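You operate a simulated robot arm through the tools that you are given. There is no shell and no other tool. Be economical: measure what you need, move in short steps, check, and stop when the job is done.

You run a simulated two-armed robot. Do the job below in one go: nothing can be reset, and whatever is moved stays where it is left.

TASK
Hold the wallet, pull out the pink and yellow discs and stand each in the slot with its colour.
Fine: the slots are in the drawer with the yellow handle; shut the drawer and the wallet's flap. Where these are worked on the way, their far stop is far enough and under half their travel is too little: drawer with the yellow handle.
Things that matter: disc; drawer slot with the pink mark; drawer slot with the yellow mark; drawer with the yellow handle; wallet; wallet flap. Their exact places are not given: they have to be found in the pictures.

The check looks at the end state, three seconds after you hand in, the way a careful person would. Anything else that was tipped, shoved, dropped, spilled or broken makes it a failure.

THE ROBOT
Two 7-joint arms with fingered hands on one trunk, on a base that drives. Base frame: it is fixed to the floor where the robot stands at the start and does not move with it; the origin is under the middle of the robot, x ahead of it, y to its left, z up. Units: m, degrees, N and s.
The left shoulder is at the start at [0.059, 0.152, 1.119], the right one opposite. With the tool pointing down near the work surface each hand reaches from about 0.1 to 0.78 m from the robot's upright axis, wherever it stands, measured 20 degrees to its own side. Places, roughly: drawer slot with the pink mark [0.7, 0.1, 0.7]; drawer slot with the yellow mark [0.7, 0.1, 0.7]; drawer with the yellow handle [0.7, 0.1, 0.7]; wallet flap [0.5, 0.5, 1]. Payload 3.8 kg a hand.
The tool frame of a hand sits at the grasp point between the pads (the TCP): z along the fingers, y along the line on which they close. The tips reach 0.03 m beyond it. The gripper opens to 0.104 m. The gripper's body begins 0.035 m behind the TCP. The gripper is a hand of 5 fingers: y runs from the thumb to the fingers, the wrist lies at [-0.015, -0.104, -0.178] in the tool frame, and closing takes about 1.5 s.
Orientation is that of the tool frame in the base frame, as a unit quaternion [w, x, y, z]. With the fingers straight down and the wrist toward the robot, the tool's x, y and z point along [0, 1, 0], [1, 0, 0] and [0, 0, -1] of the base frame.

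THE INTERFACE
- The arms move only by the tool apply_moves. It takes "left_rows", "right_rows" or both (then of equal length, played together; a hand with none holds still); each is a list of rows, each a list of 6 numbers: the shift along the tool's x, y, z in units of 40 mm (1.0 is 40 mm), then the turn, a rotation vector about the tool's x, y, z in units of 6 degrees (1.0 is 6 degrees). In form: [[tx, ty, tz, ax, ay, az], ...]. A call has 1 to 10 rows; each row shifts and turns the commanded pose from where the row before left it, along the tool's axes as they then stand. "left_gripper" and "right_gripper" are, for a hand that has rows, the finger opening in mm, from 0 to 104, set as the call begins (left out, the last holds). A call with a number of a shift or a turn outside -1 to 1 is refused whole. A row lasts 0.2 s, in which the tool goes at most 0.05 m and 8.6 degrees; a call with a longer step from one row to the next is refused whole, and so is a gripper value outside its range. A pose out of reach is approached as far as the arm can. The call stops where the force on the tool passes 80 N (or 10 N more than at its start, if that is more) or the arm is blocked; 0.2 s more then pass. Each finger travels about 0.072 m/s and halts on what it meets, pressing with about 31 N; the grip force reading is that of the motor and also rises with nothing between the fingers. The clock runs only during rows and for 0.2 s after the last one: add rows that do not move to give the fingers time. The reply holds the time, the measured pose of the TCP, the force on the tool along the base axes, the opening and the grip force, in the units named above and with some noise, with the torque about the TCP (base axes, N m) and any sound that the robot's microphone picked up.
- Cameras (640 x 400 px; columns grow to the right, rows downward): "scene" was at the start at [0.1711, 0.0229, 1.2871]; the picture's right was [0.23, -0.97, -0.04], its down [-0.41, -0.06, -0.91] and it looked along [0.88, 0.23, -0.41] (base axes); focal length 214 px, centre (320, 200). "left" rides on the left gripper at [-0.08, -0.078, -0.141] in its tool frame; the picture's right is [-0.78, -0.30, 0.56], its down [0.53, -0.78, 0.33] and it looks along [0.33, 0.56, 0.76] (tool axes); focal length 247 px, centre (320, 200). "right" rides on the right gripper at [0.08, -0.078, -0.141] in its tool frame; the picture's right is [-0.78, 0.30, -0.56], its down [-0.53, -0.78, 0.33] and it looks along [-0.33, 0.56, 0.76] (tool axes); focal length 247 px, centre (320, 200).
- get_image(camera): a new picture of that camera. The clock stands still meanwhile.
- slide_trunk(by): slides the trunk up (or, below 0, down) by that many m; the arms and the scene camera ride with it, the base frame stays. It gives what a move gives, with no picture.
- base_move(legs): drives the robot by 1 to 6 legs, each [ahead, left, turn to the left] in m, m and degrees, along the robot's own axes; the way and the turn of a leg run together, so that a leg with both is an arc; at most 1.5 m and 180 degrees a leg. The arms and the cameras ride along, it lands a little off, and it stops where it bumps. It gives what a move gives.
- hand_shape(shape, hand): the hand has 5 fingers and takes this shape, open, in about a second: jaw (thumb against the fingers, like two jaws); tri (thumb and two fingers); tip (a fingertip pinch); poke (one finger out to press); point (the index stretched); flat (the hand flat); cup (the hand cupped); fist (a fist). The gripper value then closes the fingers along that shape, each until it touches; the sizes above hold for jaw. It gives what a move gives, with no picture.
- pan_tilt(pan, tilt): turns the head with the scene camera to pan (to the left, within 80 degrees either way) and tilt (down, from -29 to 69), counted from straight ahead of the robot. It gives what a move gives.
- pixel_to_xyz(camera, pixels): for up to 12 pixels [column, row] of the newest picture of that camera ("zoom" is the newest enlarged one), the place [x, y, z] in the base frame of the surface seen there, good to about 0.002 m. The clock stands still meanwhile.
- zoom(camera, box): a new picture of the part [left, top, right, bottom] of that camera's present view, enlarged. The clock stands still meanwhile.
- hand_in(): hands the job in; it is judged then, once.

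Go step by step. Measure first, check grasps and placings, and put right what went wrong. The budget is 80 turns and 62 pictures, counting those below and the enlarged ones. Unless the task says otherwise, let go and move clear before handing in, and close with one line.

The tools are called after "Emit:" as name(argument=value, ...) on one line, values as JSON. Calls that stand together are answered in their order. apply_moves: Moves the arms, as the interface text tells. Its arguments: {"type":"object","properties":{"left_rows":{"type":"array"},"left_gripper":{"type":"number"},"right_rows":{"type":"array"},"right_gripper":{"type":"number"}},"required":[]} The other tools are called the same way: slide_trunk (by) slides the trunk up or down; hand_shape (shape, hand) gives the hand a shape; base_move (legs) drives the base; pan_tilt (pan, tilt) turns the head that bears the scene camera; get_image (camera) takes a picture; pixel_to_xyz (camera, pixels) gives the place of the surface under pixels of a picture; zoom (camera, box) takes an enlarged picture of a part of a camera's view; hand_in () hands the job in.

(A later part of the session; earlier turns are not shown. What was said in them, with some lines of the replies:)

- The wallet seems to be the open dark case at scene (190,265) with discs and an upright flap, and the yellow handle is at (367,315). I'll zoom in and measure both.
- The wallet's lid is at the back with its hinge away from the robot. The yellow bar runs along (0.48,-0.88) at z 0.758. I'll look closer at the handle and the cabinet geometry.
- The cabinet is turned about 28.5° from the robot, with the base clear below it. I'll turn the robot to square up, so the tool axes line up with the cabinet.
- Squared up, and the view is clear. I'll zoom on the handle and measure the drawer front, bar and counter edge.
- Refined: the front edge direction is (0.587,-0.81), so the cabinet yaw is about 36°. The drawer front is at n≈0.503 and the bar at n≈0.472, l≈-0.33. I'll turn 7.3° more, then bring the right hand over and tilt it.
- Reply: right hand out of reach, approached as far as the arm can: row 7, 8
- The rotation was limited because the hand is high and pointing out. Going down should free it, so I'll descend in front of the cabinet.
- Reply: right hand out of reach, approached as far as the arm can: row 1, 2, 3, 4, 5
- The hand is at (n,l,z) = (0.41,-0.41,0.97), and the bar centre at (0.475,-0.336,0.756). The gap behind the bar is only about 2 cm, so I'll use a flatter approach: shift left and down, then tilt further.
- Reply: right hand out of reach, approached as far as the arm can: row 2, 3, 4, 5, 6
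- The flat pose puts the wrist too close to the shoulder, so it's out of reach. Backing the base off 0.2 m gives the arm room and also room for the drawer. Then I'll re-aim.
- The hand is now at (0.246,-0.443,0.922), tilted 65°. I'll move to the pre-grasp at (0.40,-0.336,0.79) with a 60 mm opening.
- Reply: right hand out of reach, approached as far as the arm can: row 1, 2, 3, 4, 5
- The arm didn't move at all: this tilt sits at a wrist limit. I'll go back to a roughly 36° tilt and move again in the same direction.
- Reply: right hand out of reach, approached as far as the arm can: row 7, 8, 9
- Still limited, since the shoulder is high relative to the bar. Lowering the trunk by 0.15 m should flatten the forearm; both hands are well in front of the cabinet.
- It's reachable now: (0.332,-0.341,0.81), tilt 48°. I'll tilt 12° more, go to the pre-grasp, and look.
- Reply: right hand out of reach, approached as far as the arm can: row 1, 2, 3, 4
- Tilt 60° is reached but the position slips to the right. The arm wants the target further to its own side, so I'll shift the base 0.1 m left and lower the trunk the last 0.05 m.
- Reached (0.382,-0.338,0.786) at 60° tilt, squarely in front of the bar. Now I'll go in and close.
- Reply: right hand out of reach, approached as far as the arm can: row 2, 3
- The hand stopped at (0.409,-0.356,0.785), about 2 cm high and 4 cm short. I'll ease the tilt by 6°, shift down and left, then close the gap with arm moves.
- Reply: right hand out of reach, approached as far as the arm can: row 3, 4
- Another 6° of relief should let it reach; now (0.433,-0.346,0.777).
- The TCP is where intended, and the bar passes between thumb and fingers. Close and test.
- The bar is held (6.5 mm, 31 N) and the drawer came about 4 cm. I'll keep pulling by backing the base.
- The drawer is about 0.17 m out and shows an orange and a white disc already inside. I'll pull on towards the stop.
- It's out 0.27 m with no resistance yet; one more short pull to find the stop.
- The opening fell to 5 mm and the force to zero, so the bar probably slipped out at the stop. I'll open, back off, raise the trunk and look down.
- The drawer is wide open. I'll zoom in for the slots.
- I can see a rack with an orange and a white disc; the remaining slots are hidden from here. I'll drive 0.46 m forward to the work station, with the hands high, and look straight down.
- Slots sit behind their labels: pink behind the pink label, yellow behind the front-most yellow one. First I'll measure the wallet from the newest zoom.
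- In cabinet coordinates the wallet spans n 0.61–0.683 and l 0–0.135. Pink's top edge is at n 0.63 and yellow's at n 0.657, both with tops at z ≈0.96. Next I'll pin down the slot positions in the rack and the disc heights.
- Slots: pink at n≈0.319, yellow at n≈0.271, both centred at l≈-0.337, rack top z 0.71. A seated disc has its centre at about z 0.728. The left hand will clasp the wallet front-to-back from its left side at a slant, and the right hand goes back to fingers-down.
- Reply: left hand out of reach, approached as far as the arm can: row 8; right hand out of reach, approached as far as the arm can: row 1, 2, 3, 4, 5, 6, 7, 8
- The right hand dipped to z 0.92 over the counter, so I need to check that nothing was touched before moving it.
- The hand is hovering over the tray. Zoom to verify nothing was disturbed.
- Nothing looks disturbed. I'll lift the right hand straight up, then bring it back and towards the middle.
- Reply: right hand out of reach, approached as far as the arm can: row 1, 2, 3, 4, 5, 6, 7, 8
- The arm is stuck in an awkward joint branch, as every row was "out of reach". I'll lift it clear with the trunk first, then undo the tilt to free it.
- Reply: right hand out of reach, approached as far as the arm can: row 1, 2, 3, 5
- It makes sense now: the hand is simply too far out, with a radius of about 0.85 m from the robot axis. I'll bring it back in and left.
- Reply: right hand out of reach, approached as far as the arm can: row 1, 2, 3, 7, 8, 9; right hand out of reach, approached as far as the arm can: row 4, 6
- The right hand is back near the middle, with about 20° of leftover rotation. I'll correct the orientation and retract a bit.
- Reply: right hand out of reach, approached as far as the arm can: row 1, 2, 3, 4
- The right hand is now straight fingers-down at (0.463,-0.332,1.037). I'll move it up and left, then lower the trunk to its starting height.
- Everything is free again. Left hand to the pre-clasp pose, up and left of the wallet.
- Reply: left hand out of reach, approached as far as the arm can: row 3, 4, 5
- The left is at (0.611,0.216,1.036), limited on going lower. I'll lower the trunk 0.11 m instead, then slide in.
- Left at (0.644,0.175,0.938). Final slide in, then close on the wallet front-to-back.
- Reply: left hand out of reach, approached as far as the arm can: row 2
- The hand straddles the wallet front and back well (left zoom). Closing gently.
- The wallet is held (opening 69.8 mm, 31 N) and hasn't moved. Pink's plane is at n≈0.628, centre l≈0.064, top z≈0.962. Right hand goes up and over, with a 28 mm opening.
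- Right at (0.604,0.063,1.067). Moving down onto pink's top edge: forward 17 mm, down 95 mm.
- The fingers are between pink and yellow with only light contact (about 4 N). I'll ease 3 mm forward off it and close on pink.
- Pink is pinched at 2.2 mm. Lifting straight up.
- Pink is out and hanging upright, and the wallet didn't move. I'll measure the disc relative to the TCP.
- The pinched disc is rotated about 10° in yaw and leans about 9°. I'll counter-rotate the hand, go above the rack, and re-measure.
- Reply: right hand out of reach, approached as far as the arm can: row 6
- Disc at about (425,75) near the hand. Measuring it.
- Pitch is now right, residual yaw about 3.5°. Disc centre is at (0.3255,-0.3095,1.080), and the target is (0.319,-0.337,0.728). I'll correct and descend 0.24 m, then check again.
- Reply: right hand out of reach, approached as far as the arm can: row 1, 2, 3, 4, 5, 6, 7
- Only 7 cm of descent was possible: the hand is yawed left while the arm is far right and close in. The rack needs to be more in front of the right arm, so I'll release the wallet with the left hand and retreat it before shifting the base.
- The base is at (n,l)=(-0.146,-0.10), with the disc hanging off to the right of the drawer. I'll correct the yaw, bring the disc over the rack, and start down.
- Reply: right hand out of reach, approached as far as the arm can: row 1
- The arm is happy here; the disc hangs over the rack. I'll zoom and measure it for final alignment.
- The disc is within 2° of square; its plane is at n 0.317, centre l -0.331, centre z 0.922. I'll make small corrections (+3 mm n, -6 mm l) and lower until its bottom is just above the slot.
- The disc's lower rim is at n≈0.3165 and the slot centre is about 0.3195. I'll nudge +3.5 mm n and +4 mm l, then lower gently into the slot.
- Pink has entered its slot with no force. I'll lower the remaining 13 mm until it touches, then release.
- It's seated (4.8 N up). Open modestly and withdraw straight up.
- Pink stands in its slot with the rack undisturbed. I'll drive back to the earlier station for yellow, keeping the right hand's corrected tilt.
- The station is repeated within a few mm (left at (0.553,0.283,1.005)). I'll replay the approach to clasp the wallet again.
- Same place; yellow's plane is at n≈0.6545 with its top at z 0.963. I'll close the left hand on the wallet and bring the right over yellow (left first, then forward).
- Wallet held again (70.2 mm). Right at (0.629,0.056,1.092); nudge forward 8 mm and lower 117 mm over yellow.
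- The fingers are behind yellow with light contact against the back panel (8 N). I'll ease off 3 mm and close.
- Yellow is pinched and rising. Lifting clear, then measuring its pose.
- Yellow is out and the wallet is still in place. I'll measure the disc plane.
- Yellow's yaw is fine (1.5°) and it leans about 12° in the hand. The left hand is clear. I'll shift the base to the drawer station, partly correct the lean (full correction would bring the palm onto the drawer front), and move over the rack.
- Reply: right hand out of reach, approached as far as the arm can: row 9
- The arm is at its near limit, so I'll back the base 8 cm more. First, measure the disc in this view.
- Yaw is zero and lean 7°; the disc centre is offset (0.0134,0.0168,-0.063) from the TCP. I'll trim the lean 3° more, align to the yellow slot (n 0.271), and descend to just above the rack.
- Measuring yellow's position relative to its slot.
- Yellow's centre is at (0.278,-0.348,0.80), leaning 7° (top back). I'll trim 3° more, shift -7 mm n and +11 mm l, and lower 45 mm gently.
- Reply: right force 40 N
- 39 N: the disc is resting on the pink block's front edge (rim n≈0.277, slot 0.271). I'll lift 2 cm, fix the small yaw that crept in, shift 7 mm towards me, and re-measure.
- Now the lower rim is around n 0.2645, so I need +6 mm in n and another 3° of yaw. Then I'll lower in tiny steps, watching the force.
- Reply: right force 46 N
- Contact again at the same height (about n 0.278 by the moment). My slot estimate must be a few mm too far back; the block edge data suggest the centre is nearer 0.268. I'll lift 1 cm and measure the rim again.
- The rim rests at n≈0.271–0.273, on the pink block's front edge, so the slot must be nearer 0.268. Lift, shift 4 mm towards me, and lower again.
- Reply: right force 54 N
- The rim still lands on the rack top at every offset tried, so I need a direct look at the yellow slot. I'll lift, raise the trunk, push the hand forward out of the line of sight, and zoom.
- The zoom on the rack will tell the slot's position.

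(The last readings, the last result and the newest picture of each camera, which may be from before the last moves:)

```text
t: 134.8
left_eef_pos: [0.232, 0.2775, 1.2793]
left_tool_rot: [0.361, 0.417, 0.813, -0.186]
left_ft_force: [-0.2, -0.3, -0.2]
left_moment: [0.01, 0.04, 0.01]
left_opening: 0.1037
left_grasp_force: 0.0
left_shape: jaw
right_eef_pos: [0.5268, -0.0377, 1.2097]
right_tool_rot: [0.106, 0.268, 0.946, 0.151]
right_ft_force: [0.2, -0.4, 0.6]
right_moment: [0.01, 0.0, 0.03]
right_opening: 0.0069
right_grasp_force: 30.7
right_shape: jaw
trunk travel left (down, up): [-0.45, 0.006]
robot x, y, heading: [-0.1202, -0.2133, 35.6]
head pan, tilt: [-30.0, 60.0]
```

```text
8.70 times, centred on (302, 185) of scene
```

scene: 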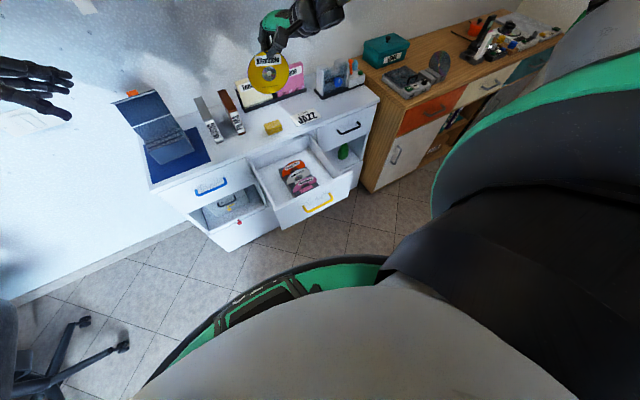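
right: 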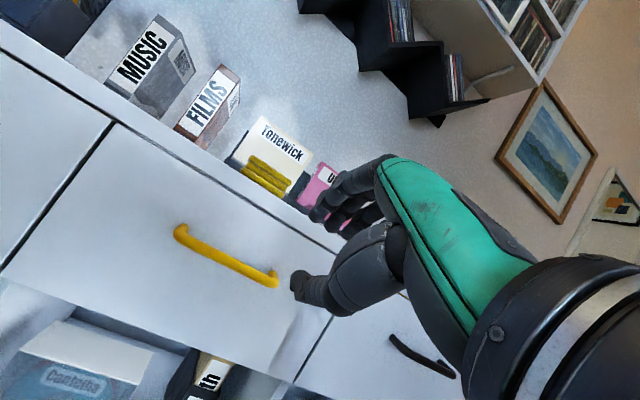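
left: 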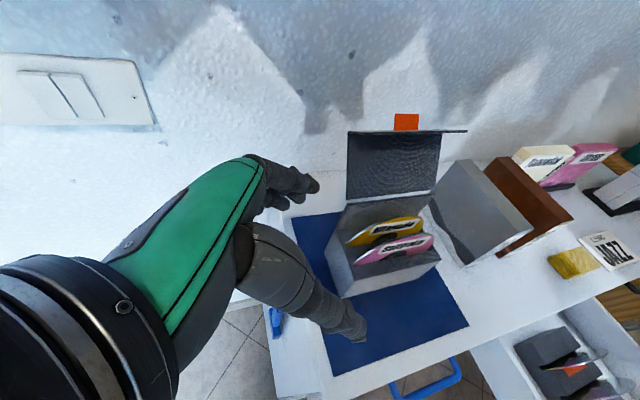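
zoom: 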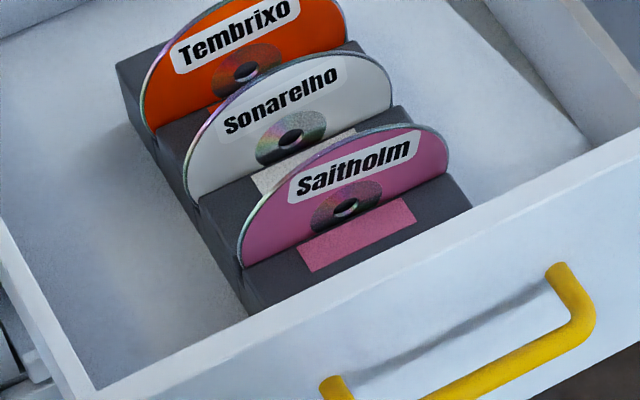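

The slot is still hidden by the drawer front, but I can derive the pitch from the three seated discs and the block edges (measuring costs no picture).

Emit:
pixel_to_xyz(camera="zoom", pixels=[[250, 263], [440, 178], [420, 188], [195, 185], [385, 110], [150, 115], [340, 35], [357, 235], [470, 208], [450, 215], [250, 308], [300, 285]])

Emit:
pixel_to_xyz(camera="zoom", pixels=[[420, 222], [380, 245], [340, 266], [400, 235], [430, 222], [414, 224], [310, 272], [415, 225], [440, 180], [350, 215], [255, 250], [300, 170]])

```text
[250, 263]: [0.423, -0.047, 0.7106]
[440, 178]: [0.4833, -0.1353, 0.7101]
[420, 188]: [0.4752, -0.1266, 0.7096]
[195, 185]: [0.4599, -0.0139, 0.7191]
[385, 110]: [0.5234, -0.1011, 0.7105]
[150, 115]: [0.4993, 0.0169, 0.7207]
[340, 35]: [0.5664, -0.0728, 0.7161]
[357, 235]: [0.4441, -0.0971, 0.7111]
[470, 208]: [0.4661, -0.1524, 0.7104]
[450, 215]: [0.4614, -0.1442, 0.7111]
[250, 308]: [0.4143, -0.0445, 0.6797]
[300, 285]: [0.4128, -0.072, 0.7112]
```

```text
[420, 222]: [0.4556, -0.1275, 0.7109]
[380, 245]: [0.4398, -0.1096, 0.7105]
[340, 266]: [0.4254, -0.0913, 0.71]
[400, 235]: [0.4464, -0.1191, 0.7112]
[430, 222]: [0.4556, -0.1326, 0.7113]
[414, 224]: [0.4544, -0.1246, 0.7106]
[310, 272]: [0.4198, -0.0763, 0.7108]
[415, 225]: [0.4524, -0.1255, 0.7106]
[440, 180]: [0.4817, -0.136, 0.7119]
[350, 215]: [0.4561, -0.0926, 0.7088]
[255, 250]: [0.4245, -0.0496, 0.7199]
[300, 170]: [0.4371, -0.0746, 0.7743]
```

Pink, white and orange sit at n 0.3165, 0.364 and 0.4145. With the block edges, the yellow slot lies at about 0.264–0.271. My earlier tries were all at ≥0.272, so I need to be about 5 mm closer. I'll measure the disc in the hand precisely in the last picture.

Emit:
pixel_to_xyz(camera="scene", pixels=[[251, 76], [285, 72], [268, 93], [257, 86], [280, 86], [260, 66], [268, 88], [249, 72], [287, 68], [269, 95], [254, 82], [276, 82]])

```text
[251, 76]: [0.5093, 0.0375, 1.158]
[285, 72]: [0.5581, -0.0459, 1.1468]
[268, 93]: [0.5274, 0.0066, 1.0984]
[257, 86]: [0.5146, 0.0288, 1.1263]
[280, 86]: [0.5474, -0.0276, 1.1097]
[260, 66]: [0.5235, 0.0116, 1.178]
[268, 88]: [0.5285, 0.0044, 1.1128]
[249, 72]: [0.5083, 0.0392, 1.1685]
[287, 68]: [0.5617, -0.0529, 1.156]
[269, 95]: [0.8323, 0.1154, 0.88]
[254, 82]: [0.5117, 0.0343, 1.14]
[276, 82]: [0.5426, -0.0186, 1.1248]
```

In the free hand the disc is vertical with 6° yaw, and its centre is at TCP+(0.025,0.020,-0.055). I'll fix the yaw, move back over the rack aiming for n 0.2675, and lower the trunk.

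Emit:
apply_moves(right_rows=[[0, 0, 0, 0, 0.35, -0.92], [0.34, -0.88, -0.34, 0, 0, 0], [0.34, -0.88, -0.34, 0, 0, 0], [0.34, -0.88, -0.34, 0, 0, 0], [0.34, -0.88, -0.34, 0, 0, 0], [0, 0, 0, 0, 0, 0]])

Emit:
slide_trunk(by=-0.27)

```text
t: 136.2
left_eef_pos: [0.2311, 0.2788, 1.2796]
left_tool_rot: [0.362, 0.417, 0.813, -0.185]
left_ft_force: [0.2, -0.1, -0.4]
left_moment: [0.05, 0.0, 0.0]
left_opening: 0.1038
left_grasp_force: 0.0
left_shape: jaw
right_eef_pos: [0.4075, -0.1462, 1.208]
right_tool_rot: [0.095, 0.219, 0.959, 0.15]
right_ft_force: [-0.5, 0.0, -0.2]
right_moment: [-0.03, -0.02, -0.02]
right_opening: 0.0071
right_grasp_force: 30.8
right_shape: jaw
trunk travel left (down, up): [-0.45, 0.006]
robot x, y, heading: [-0.1253, -0.2115, 35.6]
head pan, tilt: [-30.0, 60.0]
```

```text
t: 138.9
left_eef_pos: [0.2322, 0.278, 1.0105]
left_tool_rot: [0.361, 0.417, 0.813, -0.186]
left_ft_force: [-0.4, -0.4, 0.5]
left_moment: [0.01, 0.01, -0.01]
left_opening: 0.104
left_grasp_force: 0.1
left_shape: jaw
right_eef_pos: [0.4091, -0.1475, 0.938]
right_tool_rot: [0.095, 0.218, 0.959, 0.151]
right_ft_force: [-0.6, 0.0, -0.1]
right_moment: [-0.01, -0.01, 0.01]
right_opening: 0.0071
right_grasp_force: 30.7
right_shape: jaw
trunk travel left (down, up): [-0.18, 0.276]
robot x, y, heading: [-0.124, -0.2143, 35.5]
head pan, tilt: [-30.0, 60.0]
```

On target (0.2443,-0.3598,0.938). Lower 10 cm, then slow small steps.

Emit:
apply_moves(right_rows=[[0, -0.3, 0.78, 0, 0, 0], [0, -0.3, 0.78, 0, 0, 0], [0, -0.3, 0.78, 0, 0, 0], [0, 0, 0, 0, 0, 0], [0, -0.072, 0.187, 0, 0, 0], [0, -0.072, 0.187, 0, 0, 0], [0, -0.05, 0.13, 0, 0, 0], [0, 0, 0, 0, 0, 0]])

```text
t: 140.7
left_eef_pos: [0.2319, 0.2796, 1.0091]
left_tool_rot: [0.363, 0.417, 0.813, -0.186]
left_ft_force: [0.8, 0.7, 0.3]
left_moment: [0.01, -0.01, 0.02]
left_opening: 0.1039
left_grasp_force: 0.1
left_shape: jaw
right_eef_pos: [0.4179, -0.1566, 0.8172]
right_tool_rot: [0.095, 0.219, 0.959, 0.151]
right_ft_force: [0.0, 0.7, -0.7]
right_moment: [-0.01, 0.02, -0.03]
right_opening: 0.0071
right_grasp_force: 30.8
right_shape: jaw
trunk travel left (down, up): [-0.18, 0.276]
robot x, y, heading: [-0.1211, -0.2128, 35.5]
head pan, tilt: [-30.0, 60.0]
5 turns are left
```

No contact at z 0.817: the rim is already below the rack top (0.702), so yellow is in its slot, just 13 mm off sideways. I'll centre it, lower 22 mm, release, rise, raise the left hand clear, and back off for the drawer.

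Emit:
apply_moves(right_rows=[[0.14, 0.065, 0.025, 0, 0, 0], [0.14, 0.065, 0.025, 0, 0, 0], [0, -0.1, 0.26, 0, 0, 0], [0, -0.1, 0.26, 0, 0, 0], [0, 0, 0, 0, 0, 0]])

Emit:
apply_moves(right_rows=[[0, 0, 0, 0, 0, 0], [0, 0, 0, 0, 0, 0], [0, 0, 0, 0, 0, 0], [0, 0.15, -0.38, 0, 0, 0], [0, 0.3, -0.78, 0, 0, 0], [0, 0.36, -0.92, 0, 0, 0], [0, 0.36, -0.92, 0, 0, 0], [0, 0.36, -0.92, 0, 0, 0]], right_gripper=24)

Emit:
apply_moves(left_rows=[[-0.41, 0, -0.87, 0, 0, 0], [-0.41, 0, -0.87, 0, 0, 0], [-0.41, 0, -0.87, 0, 0, 0], [-0.41, 0, -0.87, 0, 0, 0], [-0.41, 0, -0.87, 0, 0, 0], [-0.41, 0, -0.87, 0, 0, 0]], left_gripper=0)

Emit:
apply_moves(left_rows=[[0, 0, 0, 0, 1, 0], [0, 0, 0, 0, 1, 0], [0, 0, 0, 0, 1, 0], [0, 0, 0, 0, 1, 0], [0, 0, 0, 0, 1, 0], [0, 0, 0, 0, 1, 0], [0, 0, 0, 0, 1, 0], [0, 0, 0, 0, 1, 0]])

Emit:
base_move(legs=[[-0.25, 0, 0]])

Emit:
pan_tilt(pan=-12, tilt=35)

Emit:
get_image(camera="scene")

```text
t: 141.9
left_eef_pos: [0.2302, 0.2785, 1.0122]
left_tool_rot: [0.363, 0.418, 0.812, -0.186]
left_ft_force: [0.2, -0.1, 0.8]
left_moment: [-0.01, 0.01, 0.01]
left_opening: 0.1038
left_grasp_force: 0.0
left_shape: jaw
right_eef_pos: [0.4144, -0.147, 0.7989]
right_tool_rot: [0.1, 0.219, 0.958, 0.154]
right_ft_force: [9.3, 3.3, 31.5]
right_moment: [-0.53, 0.96, 0.09]
right_opening: 0.0073
right_grasp_force: 30.5
right_shape: jaw
trunk travel left (down, up): [-0.18, 0.276]
robot x, y, heading: [-0.1243, -0.2123, 35.6]
head pan, tilt: [-30.0, 60.0]
```

```text
t: 143.7
left_eef_pos: [0.2306, 0.2792, 1.0094]
left_tool_rot: [0.363, 0.417, 0.812, -0.185]
left_ft_force: [-0.3, 0.2, 0.4]
left_moment: [-0.02, -0.02, -0.01]
left_opening: 0.1038
left_grasp_force: 0.0
left_shape: jaw
right_eef_pos: [0.3974, -0.134, 0.9613]
right_tool_rot: [0.095, 0.219, 0.959, 0.15]
right_ft_force: [-0.5, -0.5, 0.2]
right_moment: [0.01, -0.03, 0.0]
right_opening: 0.0241
right_grasp_force: 0.0
right_shape: jaw
trunk travel left (down, up): [-0.18, 0.276]
robot x, y, heading: [-0.1288, -0.2127, 35.7]
head pan, tilt: [-30.0, 60.0]
```

```text
t: 145.1
left_eef_pos: [0.1793, 0.3525, 1.2224]
left_tool_rot: [0.362, 0.417, 0.813, -0.186]
left_ft_force: [0.3, -0.6, 0.1]
left_moment: [-0.03, 0.0, 0.02]
left_opening: 0.0
left_grasp_force: 30.6
left_shape: jaw
right_eef_pos: [0.3994, -0.135, 0.96]
right_tool_rot: [0.095, 0.219, 0.959, 0.15]
right_ft_force: [0.4, -0.5, 0.3]
right_moment: [0.02, -0.01, -0.05]
right_opening: 0.0239
right_grasp_force: 0.1
right_shape: jaw
trunk travel left (down, up): [-0.18, 0.276]
robot x, y, heading: [-0.1208, -0.2148, 35.6]
head pan, tilt: [-30.0, 60.0]
```

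```text
t: 146.9
left_eef_pos: [0.1795, 0.3503, 1.2235]
left_tool_rot: [-0.001, 0.456, 0.89, 0.001]
left_ft_force: [0.5, 0.7, -0.6]
left_moment: [0.01, 0.0, 0.0]
left_opening: 0.0
left_grasp_force: 30.9
left_shape: jaw
right_eef_pos: [0.4, -0.1353, 0.959]
right_tool_rot: [0.096, 0.219, 0.959, 0.151]
right_ft_force: [-0.2, 0.0, -0.6]
right_moment: [0.0, 0.02, -0.01]
right_opening: 0.024
right_grasp_force: 0.1
right_shape: jaw
trunk travel left (down, up): [-0.18, 0.276]
robot x, y, heading: [-0.1256, -0.2122, 35.6]
head pan, tilt: [-30.0, 60.0]
```

```text
t: 148.8
left_eef_pos: [-0.0062, 0.1595, 1.2452]
left_tool_rot: [0.003, 0.46, 0.888, 0.015]
left_ft_force: [-2.5, -2.2, 2.7]
left_moment: [0.16, -0.16, 0.03]
left_opening: 0.0
left_grasp_force: 30.8
left_shape: jaw
right_eef_pos: [0.2142, -0.3204, 0.9728]
right_tool_rot: [0.101, 0.221, 0.956, 0.163]
right_ft_force: [-0.6, -1.5, 1.1]
right_moment: [0.05, -0.01, -0.01]
right_opening: 0.0239
right_grasp_force: 0.0
right_shape: jaw
trunk travel left (down, up): [-0.18, 0.276]
robot x, y, heading: [-0.2975, -0.3751, 35.1]
head pan, tilt: [-30.0, 60.0]
```

```text
t: 149.7
left_eef_pos: [0.0096, 0.1876, 1.2242]
left_tool_rot: [0.003, 0.459, 0.889, 0.001]
left_ft_force: [-0.4, 1.1, -0.8]
left_moment: [-0.01, -0.01, -0.01]
left_opening: 0.0
left_grasp_force: 31.6
left_shape: jaw
right_eef_pos: [0.2269, -0.2995, 0.9596]
right_tool_rot: [0.096, 0.22, 0.959, 0.149]
right_ft_force: [-0.9, -0.3, 1.1]
right_moment: [0.0, -0.01, -0.03]
right_opening: 0.0242
right_grasp_force: 0.0
right_shape: jaw
trunk travel left (down, up): [-0.18, 0.276]
robot x, y, heading: [-0.296, -0.3792, 35.1]
head pan, tilt: [-12.0, 35.0]
```

```text
3 pictures are left
4 turns are left
```

scene: 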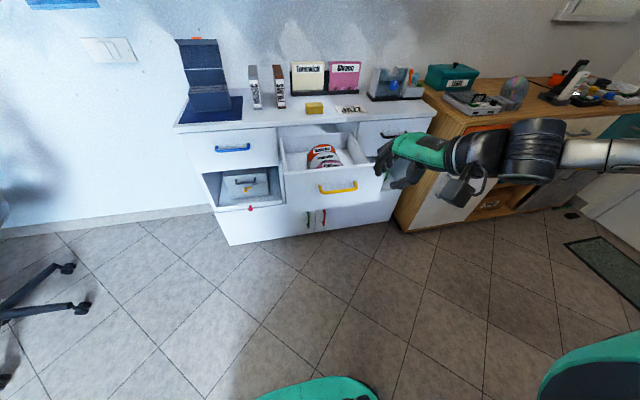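

The contact moments show the palm touched the drawer front while lowering, so the disc dropped the last centimetre into its slot. Nothing yellow stands above the front. I'll zoom to confirm, then push the drawer shut with the closed right hand and withdraw.

Emit:
zoom(camera="scene", box=[280, 125, 380, 205])

Emit:
apply_moves(right_rows=[[0.22, -0.25, 0.9, 0, 0, 0], [0.22, -0.25, 0.9, 0, 0, 0], [0.22, -0.25, 0.9, 0, 0, 0], [0.22, -0.25, 0.9, 0, 0, 0], [0.22, -0.25, 0.9, 0, 0, 0], [0, 0, 0, 0, 0, 0]], right_gripper=0)

Emit:
base_move(legs=[[0.42, 0, 0]])

Emit:
apply_moves(right_rows=[[-0.23, 0.42, 0.16, 0, 0, 0], [-0.23, 0.42, 0.16, 0, 0, 0], [-0.23, 0.42, 0.16, 0, 0, 0], [-0.23, 0.42, 0.16, 0, 0, 0], [0, 0, 0, 0, 0, 0]])

Emit:
apply_moves(right_rows=[[0.35, -0.7, -0.27, 0, 0, 0], [0.35, -0.7, -0.27, 0, 0, 0], [0.35, -0.7, -0.27, 0, 0, 0], [0, 0.3, -0.8, 0, 0, 0], [0, 0.3, -0.8, 0, 0, 0], [0, 0.3, -0.8, 0, 0, 0], [0, 0.3, -0.8, 0, 0, 0]])

Emit:
get_image(camera="scene")

Emit:
pixel_to_xyz(camera="scene", pixels=[[200, 50], [320, 250], [350, 250], [250, 250], [300, 220], [380, 240]])

```text
5.00 times, centred on (330, 165) of scene
```

zoom: 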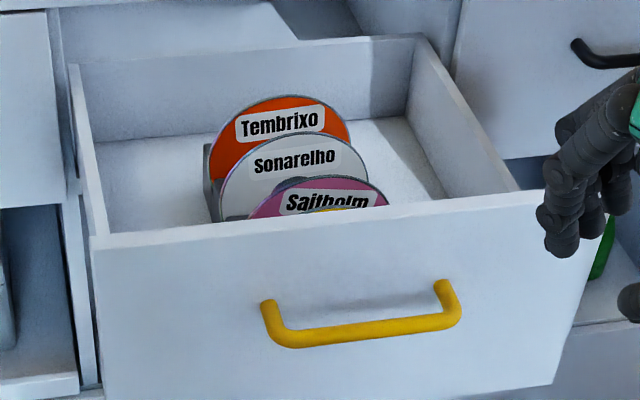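

```text
t: 151.1
left_eef_pos: [0.0097, 0.1869, 1.2265]
left_tool_rot: [0.003, 0.459, 0.888, 0.003]
left_ft_force: [0.0, -0.2, -1.1]
left_moment: [0.01, 0.01, 0.0]
left_opening: 0.0
left_grasp_force: 31.0
left_shape: jaw
right_eef_pos: [0.2119, -0.2788, 0.7709]
right_tool_rot: [0.096, 0.222, 0.959, 0.15]
right_ft_force: [-1.7, -0.2, 0.6]
right_moment: [-0.01, 0.0, -0.01]
right_opening: 0.0
right_grasp_force: 31.0
right_shape: jaw
trunk travel left (down, up): [-0.18, 0.276]
robot x, y, heading: [-0.298, -0.3796, 34.9]
head pan, tilt: [-12.0, 35.0]
```

```text
t: 153.6
left_eef_pos: [0.3439, 0.4209, 1.2256]
left_tool_rot: [0.002, 0.46, 0.888, 0.003]
left_ft_force: [-0.2, 0.1, 0.7]
left_moment: [0.0, 0.0, 0.0]
left_opening: 0.0
left_grasp_force: 31.4
left_shape: jaw
right_eef_pos: [0.5473, -0.0455, 0.7702]
right_tool_rot: [0.097, 0.223, 0.958, 0.15]
right_ft_force: [-0.6, -1.1, 0.1]
right_moment: [0.05, 0.0, 0.02]
right_opening: 0.0
right_grasp_force: 30.4
right_shape: jaw
trunk travel left (down, up): [-0.18, 0.276]
robot x, y, heading: [0.0366, -0.1402, 35.2]
head pan, tilt: [-12.0, 35.0]
```

```text
t: 154.4
left_eef_pos: [0.3376, 0.4123, 1.2303]
left_tool_rot: [0.003, 0.462, 0.887, 0.006]
left_ft_force: [1.3, 0.1, -0.2]
left_moment: [-0.04, 0.05, -0.04]
left_opening: 0.0
left_grasp_force: 30.4
left_shape: jaw
right_eef_pos: [0.5749, -0.0204, 0.7711]
right_tool_rot: [0.085, 0.221, 0.96, 0.146]
right_ft_force: [-46.1, -43.5, 37.1]
right_moment: [-0.8, 0.29, -0.13]
right_opening: 0.0002
right_grasp_force: 31.7
right_shape: jaw
trunk travel left (down, up): [-0.18, 0.276]
robot x, y, heading: [0.0309, -0.1413, 34.8]
head pan, tilt: [-12.0, 35.0]
stopped in row 4 (right hand): the force on the tool passed its limit at 89 N (the readings are from after the stop); the commanded pose is now the measured one
```

```text
t: 156.0
left_eef_pos: [0.3448, 0.42, 1.2242]
left_tool_rot: [0.002, 0.462, 0.887, 0.002]
left_ft_force: [0.4, -0.1, 0.6]
left_moment: [0.01, 0.0, 0.03]
left_opening: 0.0002
left_grasp_force: 30.5
left_shape: jaw
right_eef_pos: [0.5106, -0.0592, 0.8949]
right_tool_rot: [0.085, 0.222, 0.961, 0.142]
right_ft_force: [0.4, 0.3, 0.3]
right_moment: [0.01, 0.02, 0.0]
right_opening: 0.0002
right_grasp_force: 30.9
right_shape: jaw
right hand out of reach, approached as far as the arm can: row 6, 7
trunk travel left (down, up): [-0.18, 0.276]
robot x, y, heading: [0.0338, -0.1415, 34.7]
head pan, tilt: [-12.0, 35.0]
```

```text
1 pictures are left
```

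scene: 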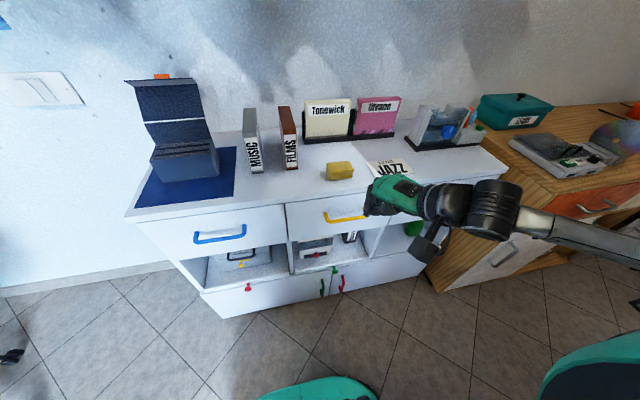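

```text
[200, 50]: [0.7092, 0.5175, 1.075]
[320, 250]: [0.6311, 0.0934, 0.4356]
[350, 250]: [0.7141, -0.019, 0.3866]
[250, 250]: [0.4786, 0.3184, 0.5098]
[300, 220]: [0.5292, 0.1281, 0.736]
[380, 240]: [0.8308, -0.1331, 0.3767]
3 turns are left
```

The drawer is shut flush (its front is at n 0.503) and the yellow rim stood in front of pink. Now the flap: the left hand (closed, fingers down) goes around the wallet's left side to behind the flap, sweeps it forward and presses it shut.

Emit:
slide_trunk(by=0.06)

Emit:
apply_moves(left_rows=[[0.38, 0, 0.9, 0, 0, 0], [0.38, 0, 0.9, 0, 0, 0], [0.38, 0, 0.9, 0, 0, 0], [0.38, 0, 0.9, 0, 0, 0], [0.38, 0, 0.9, 0, 0, 0], [0.38, 0, 0.9, 0, 0, 0], [0.38, 0, 0.9, 0, 0, 0]])

Emit:
base_move(legs=[[0.125, 0, 0]])

Emit:
apply_moves(left_rows=[[0, 0.85, 0, 0, 0, 0], [0, 0.85, 0, 0, 0, 0], [0, 0.85, 0, 0, 0, 0], [0, 0.85, 0, 0, 0, 0], [-0.95, 0, 0, 0, 0, 0], [-0.95, 0, 0, 0, 0, 0], [-0.95, 0, 0, 0, 0, 0], [-0.95, 0, 0, 0, 0, 0], [0, 0, 0, 0, 0, 0]])

Emit:
apply_moves(left_rows=[[0, -0.7, 0, 0, 0, 0], [0, -0.7, 0, 0, 0, 0], [0, -0.7, 0, 0, 0, 0], [0, -0.7, 0, 0, 0, 0], [0, -0.7, 0, 0, 0, 0], [0, -0.4, 0, 0, 0, 0], [0, 0, 0.6, 0, 0, 0], [0, 0, 0.6, 0, 0, 0], [0, 0, 0.5, 0, 0, 0], [0, 0, 0, 0, 0, 0]])

Emit:
apply_moves(left_rows=[[0, 0, -0.8, 0, 0, 0], [0, 0, -0.8, 0, 0, 0], [0, 0, -0.8, 0, 0, 0], [0.8, -0.5, -0.3, 0, 0, 0], [0.8, -0.5, 0, 0, 0, 0], [0.8, -0.5, 0, 0, 0, 0], [0.8, -0.5, 0, 0, 0, 0]])

Emit:
pan_tilt(pan=10, tilt=35)

Emit:
get_image(camera="scene")

```text
t: 157.0
left_eef_pos: [0.3441, 0.4191, 1.2865]
left_tool_rot: [0.002, 0.461, 0.887, 0.003]
left_ft_force: [-0.4, 0.1, -0.1]
left_moment: [-0.02, 0.03, 0.01]
left_opening: 0.0
left_grasp_force: 30.9
left_shape: jaw
right_eef_pos: [0.5099, -0.0601, 0.9553]
right_tool_rot: [0.086, 0.221, 0.961, 0.142]
right_ft_force: [-0.8, -0.2, 0.2]
right_moment: [0.03, 0.0, -0.01]
right_opening: 0.0
right_grasp_force: 30.9
right_shape: jaw
trunk travel left (down, up): [-0.24, 0.216]
robot x, y, heading: [0.0317, -0.1429, 35.1]
head pan, tilt: [-12.0, 35.0]
```

```text
t: 158.6
left_eef_pos: [0.2851, 0.5068, 1.0339]
left_tool_rot: [0.004, 0.462, 0.887, 0.002]
left_ft_force: [-0.7, 1.1, -0.4]
left_moment: [0.03, 0.0, 0.0]
left_opening: 0.0
left_grasp_force: 31.0
left_shape: jaw
right_eef_pos: [0.5102, -0.0584, 0.9555]
right_tool_rot: [0.086, 0.223, 0.961, 0.142]
right_ft_force: [-0.2, 0.3, -0.3]
right_moment: [0.0, -0.06, -0.01]
right_opening: 0.0002
right_grasp_force: 31.1
right_shape: jaw
trunk travel left (down, up): [-0.24, 0.216]
robot x, y, heading: [0.036, -0.145, 34.7]
head pan, tilt: [-12.0, 35.0]
```

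```text
t: 159.9
left_eef_pos: [0.3887, 0.5777, 1.0364]
left_tool_rot: [0.003, 0.463, 0.887, 0.002]
left_ft_force: [0.3, -0.1, 0.3]
left_moment: [-0.01, 0.01, 0.0]
left_opening: 0.0001
left_grasp_force: 30.7
left_shape: jaw
right_eef_pos: [0.6136, 0.0112, 0.956]
right_tool_rot: [0.086, 0.222, 0.961, 0.144]
right_ft_force: [0.5, 0.4, 0.0]
right_moment: [0.01, -0.01, 0.0]
right_opening: 0.0
right_grasp_force: 31.6
right_shape: jaw
trunk travel left (down, up): [-0.24, 0.216]
robot x, y, heading: [0.1369, -0.0697, 35.0]
head pan, tilt: [-12.0, 35.0]
```

```text
t: 161.9
left_eef_pos: [0.588, 0.5301, 1.0359]
left_tool_rot: [0.003, 0.461, 0.887, 0.003]
left_ft_force: [-0.8, -0.1, -0.4]
left_moment: [0.01, 0.0, -0.01]
left_opening: 0.0001
left_grasp_force: 30.9
left_shape: jaw
left hand out of reach, approached as far as the arm can: row 8
right_eef_pos: [0.6133, 0.0114, 0.9562]
right_tool_rot: [0.087, 0.223, 0.961, 0.142]
right_ft_force: [-0.5, 0.2, 0.0]
right_moment: [0.0, -0.01, 0.04]
right_opening: 0.0
right_grasp_force: 31.2
right_shape: jaw
trunk travel left (down, up): [-0.24, 0.216]
robot x, y, heading: [0.1365, -0.072, 34.9]
head pan, tilt: [-12.0, 35.0]
```

```text
t: 163.8
left_eef_pos: [0.4669, 0.4456, 1.004]
left_tool_rot: [0.022, 0.462, 0.886, 0.03]
left_ft_force: [-7.7, -4.8, 38.4]
left_moment: [-0.17, 0.57, 0.04]
left_opening: 0.0004
left_grasp_force: 30.2
left_shape: jaw
right_eef_pos: [0.6103, 0.0097, 0.9578]
right_tool_rot: [0.086, 0.222, 0.961, 0.144]
right_ft_force: [0.5, 0.6, -0.9]
right_moment: [-0.02, 0.03, 0.02]
right_opening: 0.0
right_grasp_force: 30.9
right_shape: jaw
trunk travel left (down, up): [-0.24, 0.216]
robot x, y, heading: [0.1348, -0.0728, 35.0]
head pan, tilt: [-12.0, 35.0]
stopped in row 9 (left hand): the force on the tool passed its limit at 92 N (the readings are from after the stop); the commanded pose is now the measured one
```

```text
t: 165.4
left_eef_pos: [0.3191, 0.5059, 1.0953]
left_tool_rot: [0.015, 0.462, 0.886, 0.02]
left_ft_force: [0.5, -0.3, -0.5]
left_moment: [-0.01, 0.0, 0.0]
left_opening: 0.0
left_grasp_force: 31.0
left_shape: jaw
right_eef_pos: [0.6113, 0.0131, 0.9558]
right_tool_rot: [0.086, 0.222, 0.961, 0.142]
right_ft_force: [-0.2, 1.0, -0.3]
right_moment: [-0.05, -0.02, -0.02]
right_opening: 0.0002
right_grasp_force: 30.6
right_shape: jaw
trunk travel left (down, up): [-0.24, 0.216]
robot x, y, heading: [0.1329, -0.0687, 35.1]
head pan, tilt: [-12.0, 35.0]
```

```text
t: 166.3
left_eef_pos: [0.3223, 0.5046, 1.0971]
left_tool_rot: [0.014, 0.462, 0.887, 0.02]
left_ft_force: [-0.2, -0.3, 0.3]
left_moment: [-0.01, 0.02, 0.0]
left_opening: 0.0002
left_grasp_force: 31.1
left_shape: jaw
right_eef_pos: [0.6139, 0.0125, 0.956]
right_tool_rot: [0.085, 0.221, 0.961, 0.143]
right_ft_force: [-0.1, 0.3, 1.0]
right_moment: [0.0, -0.03, 0.02]
right_opening: 0.0001
right_grasp_force: 31.3
right_shape: jaw
trunk travel left (down, up): [-0.24, 0.216]
robot x, y, heading: [0.1336, -0.0706, 35.1]
head pan, tilt: [10.0, 35.0]
```

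```text
0 pictures are left
2 turns are left
```

scene: 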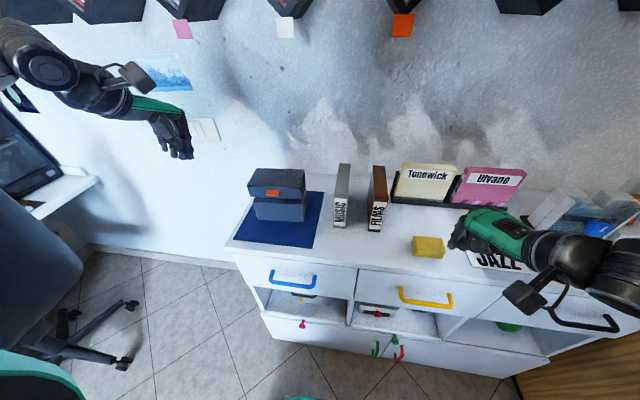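

The lid is down over the wallet (scene (278,185)), and the press met the closed stop at z≈0.97, consistent with the back panel height. I'll check that the lid is level with its measured points and lift the hands clear with the trunk.

Emit:
pixel_to_xyz(camera="scene", pixels=[[255, 175], [300, 174], [277, 172], [255, 183], [300, 183], [270, 192], [265, 197], [300, 197], [260, 203], [295, 205], [260, 213], [295, 218]])

Emit:
slide_trunk(by=0.1)

```text
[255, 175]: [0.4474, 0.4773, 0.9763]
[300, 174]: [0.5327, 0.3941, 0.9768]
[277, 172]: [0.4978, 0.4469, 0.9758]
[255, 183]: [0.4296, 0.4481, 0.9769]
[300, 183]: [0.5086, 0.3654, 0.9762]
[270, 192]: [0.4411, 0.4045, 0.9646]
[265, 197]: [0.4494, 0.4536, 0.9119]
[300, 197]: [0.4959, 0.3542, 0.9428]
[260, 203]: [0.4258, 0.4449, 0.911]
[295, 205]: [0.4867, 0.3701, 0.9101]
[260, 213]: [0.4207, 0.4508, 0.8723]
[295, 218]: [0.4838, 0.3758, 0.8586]
```

```text
t: 167.6
left_eef_pos: [0.3221, 0.5043, 1.1962]
left_tool_rot: [0.015, 0.461, 0.887, 0.02]
left_ft_force: [-0.7, -1.0, -0.7]
left_moment: [-0.02, -0.02, 0.0]
left_opening: 0.0
left_grasp_force: 30.8
left_shape: jaw
right_eef_pos: [0.6126, 0.013, 1.0551]
right_tool_rot: [0.086, 0.222, 0.961, 0.142]
right_ft_force: [-0.1, -0.4, -1.0]
right_moment: [0.0, 0.03, -0.03]
right_opening: 0.0003
right_grasp_force: 31.1
right_shape: jaw
trunk travel left (down, up): [-0.34, 0.116]
robot x, y, heading: [0.1353, -0.0726, 35.2]
head pan, tilt: [10.0, 35.0]
1 turns are left
```

The lid is level (z 0.976 all over), the drawer is shut with its front flush, both discs are in their slots, and both hands are clear, so I'm handing in.

Emit:
hand_in()

```text
The job is handed in.
```

I put the pink and yellow discs in their colour-marked slots, shut the drawer with the yellow handle, closed the wallet's flap, and handed in; after release I saw yellow only as a rim above the drawer front.
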